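You operate a simulated robot arm through the tools that you are given. There is no shell and no other tool. Be economical: measure what you need, move in short steps, check, and stop when the job is done.

Carry out the task below with a simulated robot arm. There is one attempt and no reset: what you move stays moved.

TASK
Put the weight from the top of the orange bench and the purple pot on the wooden tray.
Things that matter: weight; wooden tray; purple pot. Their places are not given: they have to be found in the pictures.

It is judged by the outcome, as a careful person would: the job done as asked, and still so three seconds after it is handed in. It fails if anything else is knocked over, pushed out of place, dropped, spilled or broken.

THE ROBOT
A 7-joint arm with a two-finger parallel gripper, fixed in place. Base frame: the origin is at the foot of the arm, x ahead of it, y to its left, z up; the work surface is at about z = 800. Lengths are in mm, angles in rad, forces in N, time in s.
With the tool pointing down near the work surface it reaches from about 300 to 700 mm from the base axis. Its first joint turns from -1.152 to 1.152 rad. Payload 1.57 kg.
Tool frame: the origin (TCP) lies between the finger pads and is the grasp point; the fingertips stand 30 mm ahead of it; z points along the fingers, y is the line along which they close. The gripper opens to 110 mm. The fingers are 24 mm wide and 12 mm thick; the gripper's body (48 by 112 mm) begins 78 mm behind the TCP.
Orientation is told as [roll, pitch, yaw] about the base's x, y, z axes, in that order, counted from this pose: with the fingers straight down and closing along the base's y, the tool's x points along the base's -x, its y along +y and its z along -z.

THE INTERFACE
- The arm moves only by the tool step_arm. Its argument "commands" is a list of rows, each a list of 7 numbers: the shift along the base's x, y, z in cm, then the turn, a rotation vector about the base's x, y, z in rad, then the opening, from 0 (shut) to 1 (fully open). In form: [[dx, dy, dz, wx, wy, wz, fingers], ...]. A call has 1 to 12 rows; each row shifts and turns the commanded pose from where the row before left it. A row lasts 0.2 s, in which the tool goes at most 50 mm and 0.15 rad; a call with a longer step from one row to the next is refused whole, and so is a gripper value outside its range. A pose out of reach is approached as far as the arm can. The call stops where the force on the tool passes 40 N (or 10 N more than at its start, if that is more) or the arm is blocked; 0.2 s more then pass. The fingers move at their own pace (about 108 mm/s each) and stop on an object; they squeeze with about 28 N. The grip force told is the motor's: it shows also when the fingers shut on nothing. Time passes only in rows, and 0.2 s behind the last, so rows that do not move let the fingers close. It gives the time, the measured TCP pose, the force on the tool (base axes), the opening and the grip force at its end, in the units of the frame above (readings bear some noise).
- Cameras (640 x 400 px; columns grow to the right, rows downward): "scene" is fixed at [150.5, -384.8, 1397.1]; the picture's right is [0.88, -0.47, 0.00], its down [-0.30, -0.56, -0.77] and it looks along [0.37, 0.68, -0.64] (base axes); focal length 318 px, centre (320, 200). "wrist" rides on the gripper at [-36, 0, -80] in the tool frame; the picture's right is [0.00, -1.00, 0.00], its down [0.97, 0.00, -0.24] and it looks along [0.24, 0.00, 0.97] (tool axes); focal length 218 px, centre (320, 200).
- get_image(camera): a new picture of that camera. No time passes.
- locate(camera, pixels): for up to 12 pixels [column, row] of the newest picture of that camera ("zoom" is the newest enlarged one), the place [x, y, z] in the base frame of the surface seen there, good to about 2 mm. No time passes.
- inspect(camera, box): a new picture of the part [left, top, right, bottom] of that camera's present view, enlarged. No time passes.
- hand_in(): hands the job in; it is judged then, once.

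Work in short steps. Measure before you move; look again where a grasp or a placing could have gone wrong, and mend it. You have 60 turns and 16 pictures in all, the two below and enlarged ones among them. Open the gripper and draw the arm clear of the work before you hand the job in, unless the task says otherwise; then end with one line.

The tools are called as name(argument=value, ...) on one line, values as JSON. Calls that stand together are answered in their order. step_arm: Moves the arm, as the interface text tells. Its arguments: {"type":"object","properties":{"commands":{"type":"array","items":{"type":"array","items":{"type":"number"}}}},"required":["commands"]} The other tools are called the same way: get_image (camera) takes a picture; locate (camera, pixels) gives the place of the surface under pixels of a picture; inspect (camera, box) takes an enlarged picture of a part of a camera's view; hand_in () hands the job in.

At the start:

```text
time: 0.0
eef_pos: [315.0, 156.8, 1138.2]
ee_rot: [0.001, 0.001, -0.001]
ft_force: [-0.3, -0.2, -0.3]
opening: 109.9
grip_force: 0.0
```

scene: 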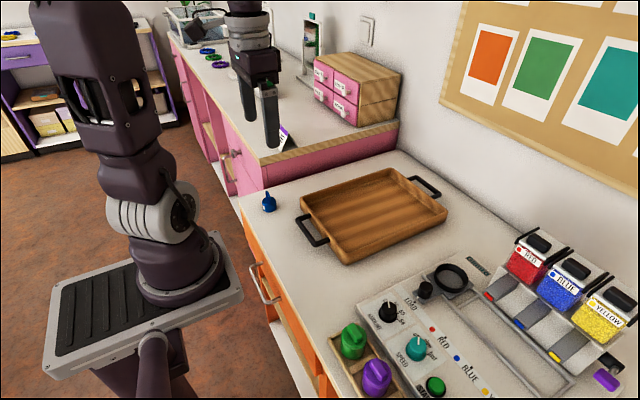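
wrist: 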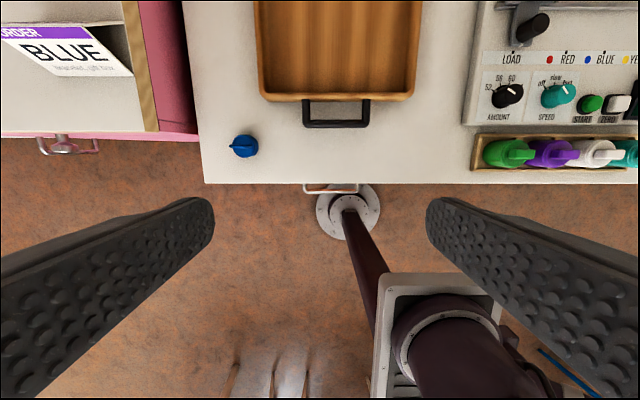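

The blue knob-like item at scene (268,202) may be the weight, and the purple pot seems to be at (376,378). I'll enlarge both areas.

inspect(camera="scene", box=[320, 240, 640, 400])

inspect(camera="wrist", box=[200, 80, 640, 200])

locate(camera="scene", pixels=[[268, 195], [268, 207], [376, 372], [353, 335], [305, 197], [390, 172], [445, 210], [345, 262], [375, 215], [280, 230]])

locate(camera="wrist", pixels=[[244, 146], [244, 157], [545, 152], [562, 152], [500, 152], [520, 152], [475, 152], [550, 138], [550, 168], [300, 60], [336, 125], [580, 155]])

```text
2.00 times, centred on (480, 320) of scene
```

zoom: 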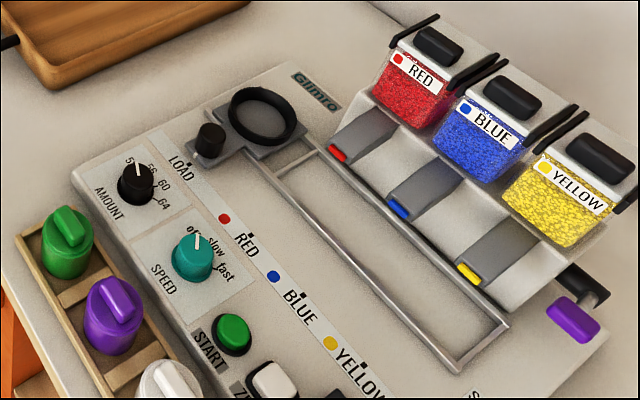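

```text
1.45 times, centred on (420, 140) of wrist
```

zoom: 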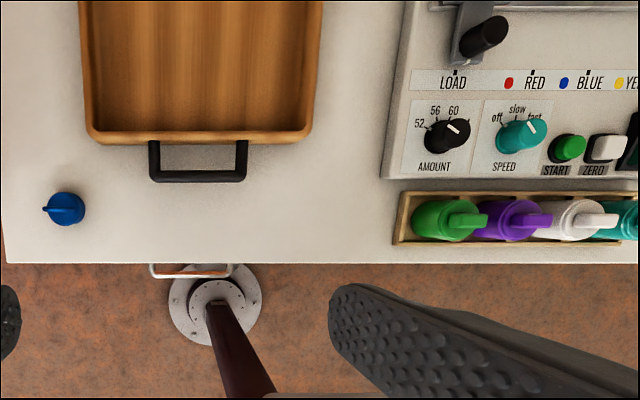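

```text
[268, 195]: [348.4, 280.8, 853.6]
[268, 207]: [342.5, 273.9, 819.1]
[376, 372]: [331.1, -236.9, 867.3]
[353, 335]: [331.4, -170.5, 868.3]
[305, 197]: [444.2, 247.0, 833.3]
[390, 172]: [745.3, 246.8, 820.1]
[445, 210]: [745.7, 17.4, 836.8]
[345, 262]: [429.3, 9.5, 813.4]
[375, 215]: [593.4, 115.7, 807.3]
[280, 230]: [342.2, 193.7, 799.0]
```

```text
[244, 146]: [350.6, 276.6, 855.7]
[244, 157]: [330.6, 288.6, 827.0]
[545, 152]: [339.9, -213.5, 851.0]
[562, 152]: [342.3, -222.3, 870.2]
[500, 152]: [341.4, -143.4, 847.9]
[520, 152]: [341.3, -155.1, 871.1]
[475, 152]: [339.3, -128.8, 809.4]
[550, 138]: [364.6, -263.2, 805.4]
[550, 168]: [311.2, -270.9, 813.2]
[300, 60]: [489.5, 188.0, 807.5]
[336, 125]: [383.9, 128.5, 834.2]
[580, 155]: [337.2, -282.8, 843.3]
```

I'm moving above the blue object for a close look. I'm also measuring the pink bench beside it.

locate(camera="scene", pixels=[[262, 160], [263, 180], [240, 155], [275, 165], [268, 212]])

step_arm(commands=[[1, 4, -2.5, 0, 0, 0, 1], [1, 4, -2.5, 0, 0, 0, 1], [1, 4, -2.5, 0, 0, 0, 1], [0, 0, -4, 0, 0, 0, 1], [0, 0, -2, 0, 0, 0, 1]])

get_image(camera="wrist")

```text
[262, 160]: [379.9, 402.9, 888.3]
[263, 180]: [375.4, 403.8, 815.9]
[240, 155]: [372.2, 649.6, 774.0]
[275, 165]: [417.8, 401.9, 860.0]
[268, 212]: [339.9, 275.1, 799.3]
```

```text
time: 1.2
eef_pos: [345.9, 274.7, 1002.3]
ee_rot: [0.0, 0.0, 0.0]
ft_force: [-0.4, -0.3, -0.5]
opening: 110.1
grip_force: 0.1
```

```text
11 pictures are left
```

wrist: 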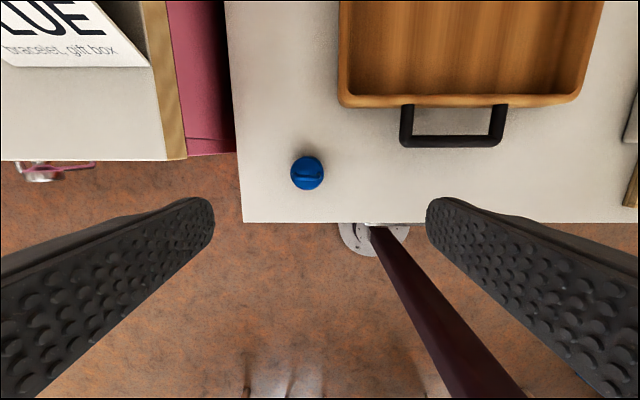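

The pink bench edge is at y≈402, so there is enough clearance. I'll zoom in on the blue object at (307,173).

inspect(camera="wrist", box=[267, 148, 347, 198])

inspect(camera="scene", box=[228, 175, 308, 225])

locate(camera="wrist", pixels=[[292, 172], [322, 172], [307, 158], [307, 189], [300, 176], [307, 176], [318, 177], [307, 165]])

```text
8.00 times, centred on (307, 173) of wrist
```

zoom: 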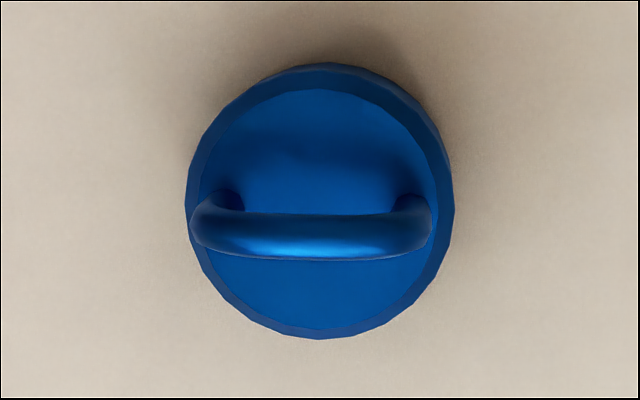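

```text
8.00 times, centred on (268, 200) of scene
```

zoom: 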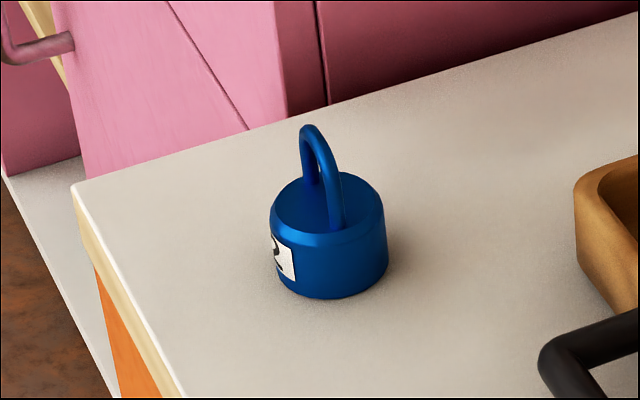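

```text
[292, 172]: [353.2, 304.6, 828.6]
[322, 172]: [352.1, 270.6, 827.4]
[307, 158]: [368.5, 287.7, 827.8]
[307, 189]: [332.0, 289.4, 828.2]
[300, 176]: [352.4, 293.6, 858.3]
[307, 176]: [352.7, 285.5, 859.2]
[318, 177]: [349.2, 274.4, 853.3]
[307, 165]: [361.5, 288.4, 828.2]
```

It is a weight: body centre about (351,287), diameter about 36, top at z 828, handle to 859. I'll straddle the body with fingers along y.

step_arm(commands=[[0.5, 1.2, -3, 0, 0, 0, 1], [0, 0, -4, 0, 0, 0, 1], [0, 0, -4, 0, 0, 0, 1], [0, 0, -3, 0, 0, 0, 1], [0, 0, -2.4, 0, 0, 0, 1], [0, 0, 0, 0, 0, 0, 1]])

step_arm(commands=[[0, 0, 0, 0, 0, 0, 0], [0, 0, 0, 0, 0, 0, 0], [0, 0, 0, 0, 0, 0, 0], [0, 0, 1, 0, 0, 0, 0], [0, 0, 3, 0, 0, 0, 0]])

```text
time: 2.6
eef_pos: [348.2, 286.0, 837.5]
ee_rot: [-0.001, -0.001, -0.001]
ft_force: [0.0, 0.9, -0.1]
opening: 109.9
grip_force: 0.1
```

```text
time: 3.8
eef_pos: [350.7, 287.3, 879.3]
ee_rot: [0.001, 0.0, 0.0]
ft_force: [-0.2, 0.7, -2.5]
opening: 39.1
grip_force: 27.6
```

The weight is held (opening 39, about 2.5 N). I'll lift further and carry it over the tray to about (530,175).

step_arm(commands=[[0, 0, 4, 0, 0, 0, 0], [0, 0, 3, 0, 0, 0, 0], [3, -1.9, 0, 0, 0, 0, 0], [3, -1.9, 0, 0, 0, 0, 0], [3, -1.9, 0, 0, 0, 0, 0], [3, -1.9, 0, 0, 0, 0, 0], [3, -1.9, 0, 0, 0, 0, 0], [3, -1.7, 0, 0, 0, 0, 0], [0, 0, 0, 0, 0, 0, 0]])

locate(camera="scene", pixels=[[355, 205], [340, 200], [370, 235], [345, 235], [400, 215], [360, 250]])

get_image(camera="wrist")

```text
time: 5.8
eef_pos: [529.5, 176.9, 946.6]
ee_rot: [-0.001, 0.001, -0.001]
ft_force: [0.4, -0.7, -2.7]
opening: 39.2
grip_force: 28.6
```

```text
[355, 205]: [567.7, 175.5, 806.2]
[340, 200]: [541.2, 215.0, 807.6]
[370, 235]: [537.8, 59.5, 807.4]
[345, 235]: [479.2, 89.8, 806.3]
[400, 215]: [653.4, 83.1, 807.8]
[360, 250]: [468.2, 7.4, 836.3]
```

```text
8 pictures are left
```

wrist: 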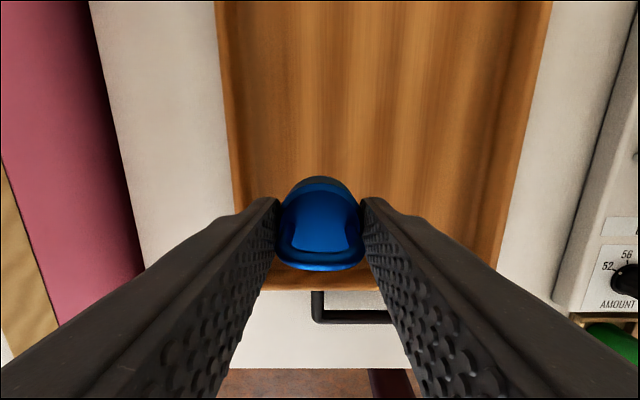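

The weight hangs level. Tray floor z is 807, so I'll lower to TCP z≈847, open partway and rise.

step_arm(commands=[[0, 0, -4, 0, 0, 0, 0], [0, 0, -3, 0, 0, 0, 0], [0, 0, -1.8, 0, 0, 0, 0], [0, 0, -1.1, 0, 0, 0, 0], [0, 0, -0.2, 0, 0, 0, 0], [0, 0, 0, 0, 0, 0, 0]])

```text
time: 7.2
eef_pos: [530.1, 177.4, 846.2]
ee_rot: [0.0, 0.0, 0.0]
ft_force: [-0.2, 0.8, 0.1]
opening: 39.1
grip_force: 28.2
```

The load force has gone to zero, so the weight is resting on the tray. I'll release, rise, and go above the purple pot.

step_arm(commands=[[0, 0, 0, 0, 0, 0, 0.7], [0, 0, 0, 0, 0, 0, 0.7], [0, 0, 2, 0, 0, 0, 0.7], [0, 0, 4, 0, 0, 0, 0.7], [0, 0, 4.5, 0, 0, 0, 0.7], [0, 0, 4.5, 0, 0, 0, 0.7]])

step_arm(commands=[[-2, -4, 0, 0, 0, 0, 0.7], [-2, -4, 0, 0, 0, 0, 0.7], [-2, -4, 0, 0, 0, 0, 0.7], [-2, -4, 0, 0, 0, 0, 0.7], [-2, -4, 0, 0, 0, 0, 0.7], [-2, -4, 0, 0, 0, 0, 0.7], [-2, -4, 0, 0, 0, 0, 0.7], [-2, -4, 0, 0, 0, 0, 0.7], [-2, -4, 0, 0, 0, 0, 0.7], [-1, -3.5, 0, 0, 0, 0, 0.7], [0, 0, 0, 0, 0, 0, 0.7]])

get_image(camera="wrist")

get_image(camera="scene")

```text
time: 8.6
eef_pos: [530.9, 176.9, 998.7]
ee_rot: [0.0, -0.001, 0.0]
ft_force: [0.3, 1.1, -0.3]
opening: 76.7
grip_force: 0.1
```

```text
time: 11.0
eef_pos: [338.2, -219.3, 997.7]
ee_rot: [-0.001, 0.0, 0.0]
ft_force: [-0.1, 0.2, 0.0]
opening: 77.1
grip_force: 0.0
```

```text
7 pictures are left
```

wrist: 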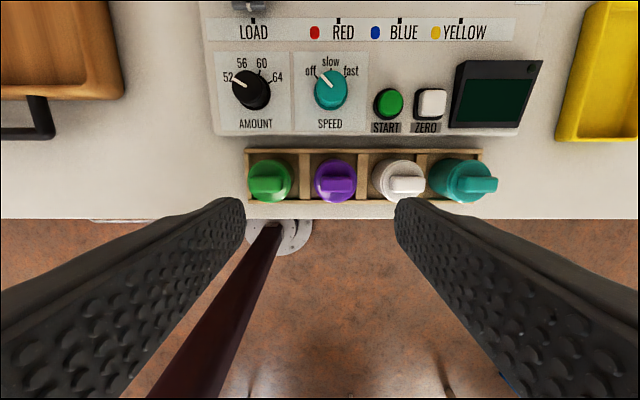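

```text
6 pictures are left
```

scene: 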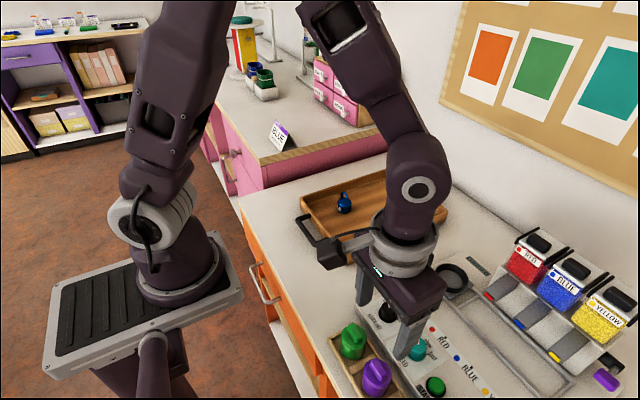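

The weight stands upright on the tray. Next I'll measure the pot at wrist (336,180).

inspect(camera="wrist", box=[240, 130, 400, 230])

locate(camera="wrist", pixels=[[316, 180], [357, 175], [335, 160], [335, 201], [325, 184], [352, 184], [338, 178], [338, 190], [307, 180], [364, 170], [280, 153], [280, 203]])

locate(camera="scene", pixels=[[364, 378], [389, 378], [376, 370], [376, 390], [366, 385], [386, 390]])

```text
4.00 times, centred on (320, 180) of wrist
```

zoom: 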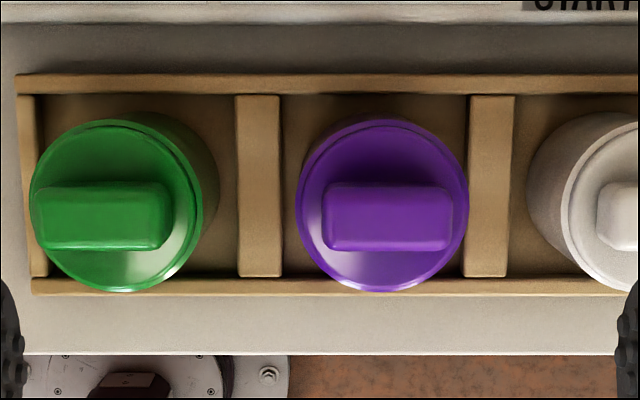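

```text
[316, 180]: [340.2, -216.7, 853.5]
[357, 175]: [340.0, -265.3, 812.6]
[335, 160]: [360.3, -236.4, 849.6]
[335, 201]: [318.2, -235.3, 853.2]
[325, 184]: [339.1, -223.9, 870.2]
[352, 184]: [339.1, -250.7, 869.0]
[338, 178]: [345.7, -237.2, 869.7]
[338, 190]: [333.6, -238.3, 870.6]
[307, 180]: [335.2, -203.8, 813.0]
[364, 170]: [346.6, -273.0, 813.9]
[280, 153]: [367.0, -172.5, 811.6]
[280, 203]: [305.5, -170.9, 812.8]
```

```text
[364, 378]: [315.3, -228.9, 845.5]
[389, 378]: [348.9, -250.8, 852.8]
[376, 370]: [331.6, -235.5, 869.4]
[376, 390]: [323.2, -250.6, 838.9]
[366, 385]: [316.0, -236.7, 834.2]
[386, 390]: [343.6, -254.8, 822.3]
```

The pot is centred at about (339,-237): body radius about 23, lid top z 853, knob top 870, and the rack rim at z 812. Its neighbours are close along y, so closing along x is better. I'll check the machine edge height first.

locate(camera="wrist", pixels=[[335, 140], [335, 135], [335, 131], [335, 125], [330, 90], [385, 100], [335, 150], [335, 205]])

step_arm(commands=[[0.1, -1.8, 0, 0, 0, 0.1428, 0.7], [0, 0, 0, 0, 0, 0.1428, 0.7], [0, 0, 0, 0, 0, 0.1428, 0.7], [0, 0, 0, 0, 0, 0.1428, 0.7], [0, 0, 0, 0, 0, 0.1428, 0.7], [0, 0, 0, 0, 0, 0.1428, 0.7], [0, 0, 0, 0, 0, 0.1428, 0.7], [0, 0, 0, 0, 0, 0.1428, 0.7], [0, 0, 0, 0, 0, 0.1428, 0.7], [0, 0, 0, 0, 0, 0.1428, 0.7], [0, 0, 0, 0, 0, 0.1428, 0.7], [0, 0, 0, 0, 0, 0, 0.7]])

```text
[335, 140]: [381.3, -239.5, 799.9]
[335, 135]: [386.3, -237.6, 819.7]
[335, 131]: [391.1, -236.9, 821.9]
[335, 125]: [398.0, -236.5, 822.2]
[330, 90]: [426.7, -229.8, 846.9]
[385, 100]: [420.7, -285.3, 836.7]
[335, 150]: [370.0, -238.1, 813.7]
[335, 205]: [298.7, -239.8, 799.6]
```

```text
time: 13.6
eef_pos: [341.1, -236.3, 996.6]
ee_rot: [0.0, 0.0, 1.572]
ft_force: [-0.2, 0.7, 0.7]
opening: 77.3
grip_force: 0.1
```

The machine edge is at x 386, z 822, so I'll use an opening of about 62 mm to clear it. I'm descending to z≈850, stopping at 880 to check.

step_arm(commands=[[-0.2, -0.1, -4, 0, 0, 0, 0.56], [0, 0, -4, 0, 0, 0, 0.56], [0, 0, -2.7, 0, 0, 0, 0.56], [0, 0, 0, 0, 0, 0, 0.56], [0, 0, 0, 0, 0, 0, 0.56]])

get_image(camera="wrist")

```text
time: 14.8
eef_pos: [338.6, -239.3, 888.6]
ee_rot: [0.0, 0.001, 1.571]
ft_force: [0.0, -0.3, -0.5]
opening: 61.9
grip_force: 0.1
```

```text
4 pictures are left
```

wrist: 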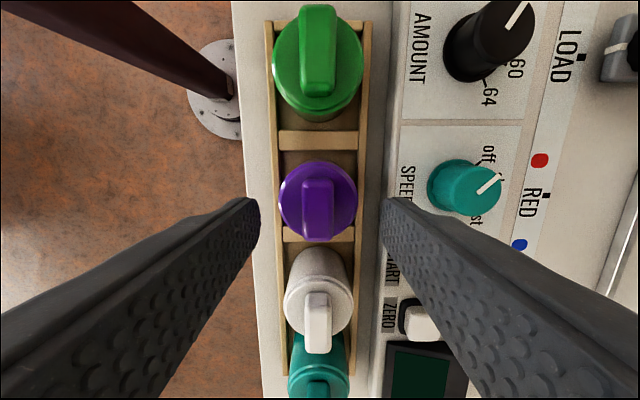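

Centred at column ~318. I'm descending the last ~39 mm, then closing.

step_arm(commands=[[0, 0.2, -2, 0, 0, 0, 0.56], [0, 0, -1.2, 0, 0, 0, 0.56], [0, 0, -0.6, 0, 0, 0, 0.56], [0, 0, 0, 0, 0, 0, 0.56]])

step_arm(commands=[[0, 0, 0, 0, 0, 0, 0], [0, 0, 0, 0, 0, 0, 0], [0, 0, 0, 0, 0, 0, 0]])

```text
time: 15.8
eef_pos: [337.1, -235.9, 851.8]
ee_rot: [0.0, 0.0, 1.571]
ft_force: [0.6, 0.0, -0.2]
opening: 61.6
grip_force: 0.1
```

```text
time: 16.6
eef_pos: [338.3, -235.2, 852.2]
ee_rot: [0.0, 0.0, 1.57]
ft_force: [-0.4, 0.9, 0.1]
opening: 45.2
grip_force: 27.9
```

Gripped at 45 mm. I'm lifting straight up and checking.

step_arm(commands=[[0, 0, 1, 0, 0, 0, 0], [0, 0, 2, 0, 0, 0, 0], [0, 0, 3, 0, 0, 0, 0], [0, 0, 4, 0, 0, 0, 0], [0, 0, 4, 0, 0, 0, 0], [0, 0, 0, 0, 0, 0, 0]])

get_image(camera="scene")

```text
time: 18.0
eef_pos: [339.0, -233.3, 995.0]
ee_rot: [-0.001, 0.002, 1.57]
ft_force: [0.5, 0.6, -0.7]
opening: 45.1
grip_force: 28.1
```

```text
3 pictures are left
```

scene: 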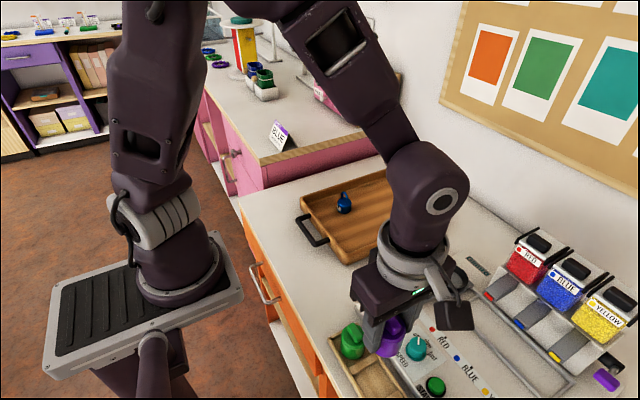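

The whole pot is lifted and its slot is empty. I'll measure the slot floor for the pot's base height, then carry it to about (540,85).

locate(camera="scene", pixels=[[372, 378], [376, 382], [366, 372]])

step_arm(commands=[[2, 3.2, 0, 0, 0, 0, 0], [2, 3.2, 0, 0, 0, 0, 0], [2, 3.2, 0, 0, 0, 0, 0], [2, 3.2, 0, 0, 0, 0, 0], [2, 3.2, 0, 0, 0, 0, 0], [2, 3.2, 0, 0, 0, 0, 0], [2, 3.2, 0, 0, 0, 0, 0], [2, 3.2, 0, 0, 0, 0, 0], [2, 3.2, 0, 0, 0, 0, 0], [2, 3.2, 0, 0, 0, 0, 0], [0, 0, 0, 0, 0, 0, 0]])

```text
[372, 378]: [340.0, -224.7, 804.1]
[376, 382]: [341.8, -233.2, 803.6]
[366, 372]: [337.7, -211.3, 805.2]
```

```text
time: 20.4
eef_pos: [539.7, 85.5, 993.2]
ee_rot: [-0.001, 0.002, 1.571]
ft_force: [0.4, 0.1, -1.1]
opening: 45.2
grip_force: 28.0
```

The slot floor is at 804 and the tray floor at 807, so contact should come at TCP z≈855. I'm lowering, slowly at the end.

step_arm(commands=[[0, 0, -4, 0, 0, 0, 0], [0, 0, -4, 0, 0, 0, 0], [0, 0, -3, 0, 0, 0, 0], [0, 0, -1.5, 0, 0, 0, 0], [0, 0, -1, 0, 0, 0, 0], [0, 0, -0.3, 0, 0, 0, 0], [0, 0, 0, 0, 0, 0, 0]])

```text
time: 22.0
eef_pos: [538.1, 82.6, 854.3]
ee_rot: [-0.002, 0.0, 1.572]
ft_force: [-2.2, -0.9, 18.3]
opening: 45.0
grip_force: 28.3
```

Contact is firm (18 N). I'll ease up 1 mm, release, rise and look.

step_arm(commands=[[0, 0, 0.1, 0, 0, 0, 0], [0, 0, 0, 0, 0, 0, 0.65], [0, 0, 0, 0, 0, 0, 0.65], [0, 0, 2, 0, 0, 0, 0.65], [0, 0, 4, 0, 0, 0, 0.65], [0, 0, 5, 0, 0, 0, 0.65], [0, 0, 5, 0, 0, 0, 0.65], [-4, -2, 2, 0, 0, 0, 0.65], [-4, -2, 0, 0, 0, 0, 0.65], [-4, -2, 0, 0, 0, 0, 0.65], [-4, -2, 0, 0, 0, 0, 0.65], [0, 0, 0, 0, 0, 0, 0.65]])

get_image(camera="scene")

```text
time: 24.6
eef_pos: [376.4, 3.6, 1034.4]
ee_rot: [0.001, -0.001, 1.571]
ft_force: [-0.1, 0.6, -0.2]
opening: 71.7
grip_force: 0.1
```

```text
2 pictures are left
```

scene: 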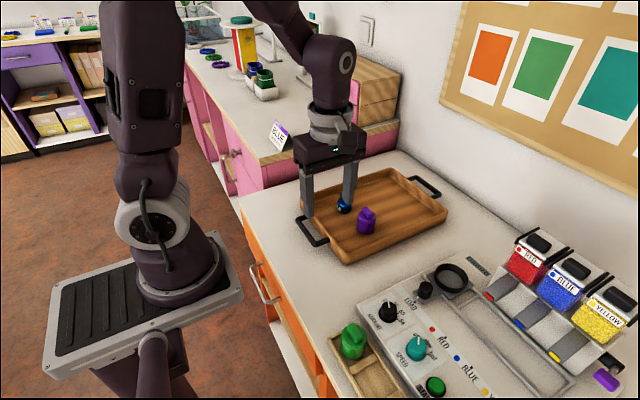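

Both items stand upright on the tray at (343,203) and (366,220), nothing else has been disturbed, and the arm is clear. I'm handing in.

hand_in()

```text
The job is handed in.
```

The weight and the purple pot are both standing upright on the wooden tray, and nothing else was disturbed in the final picture.
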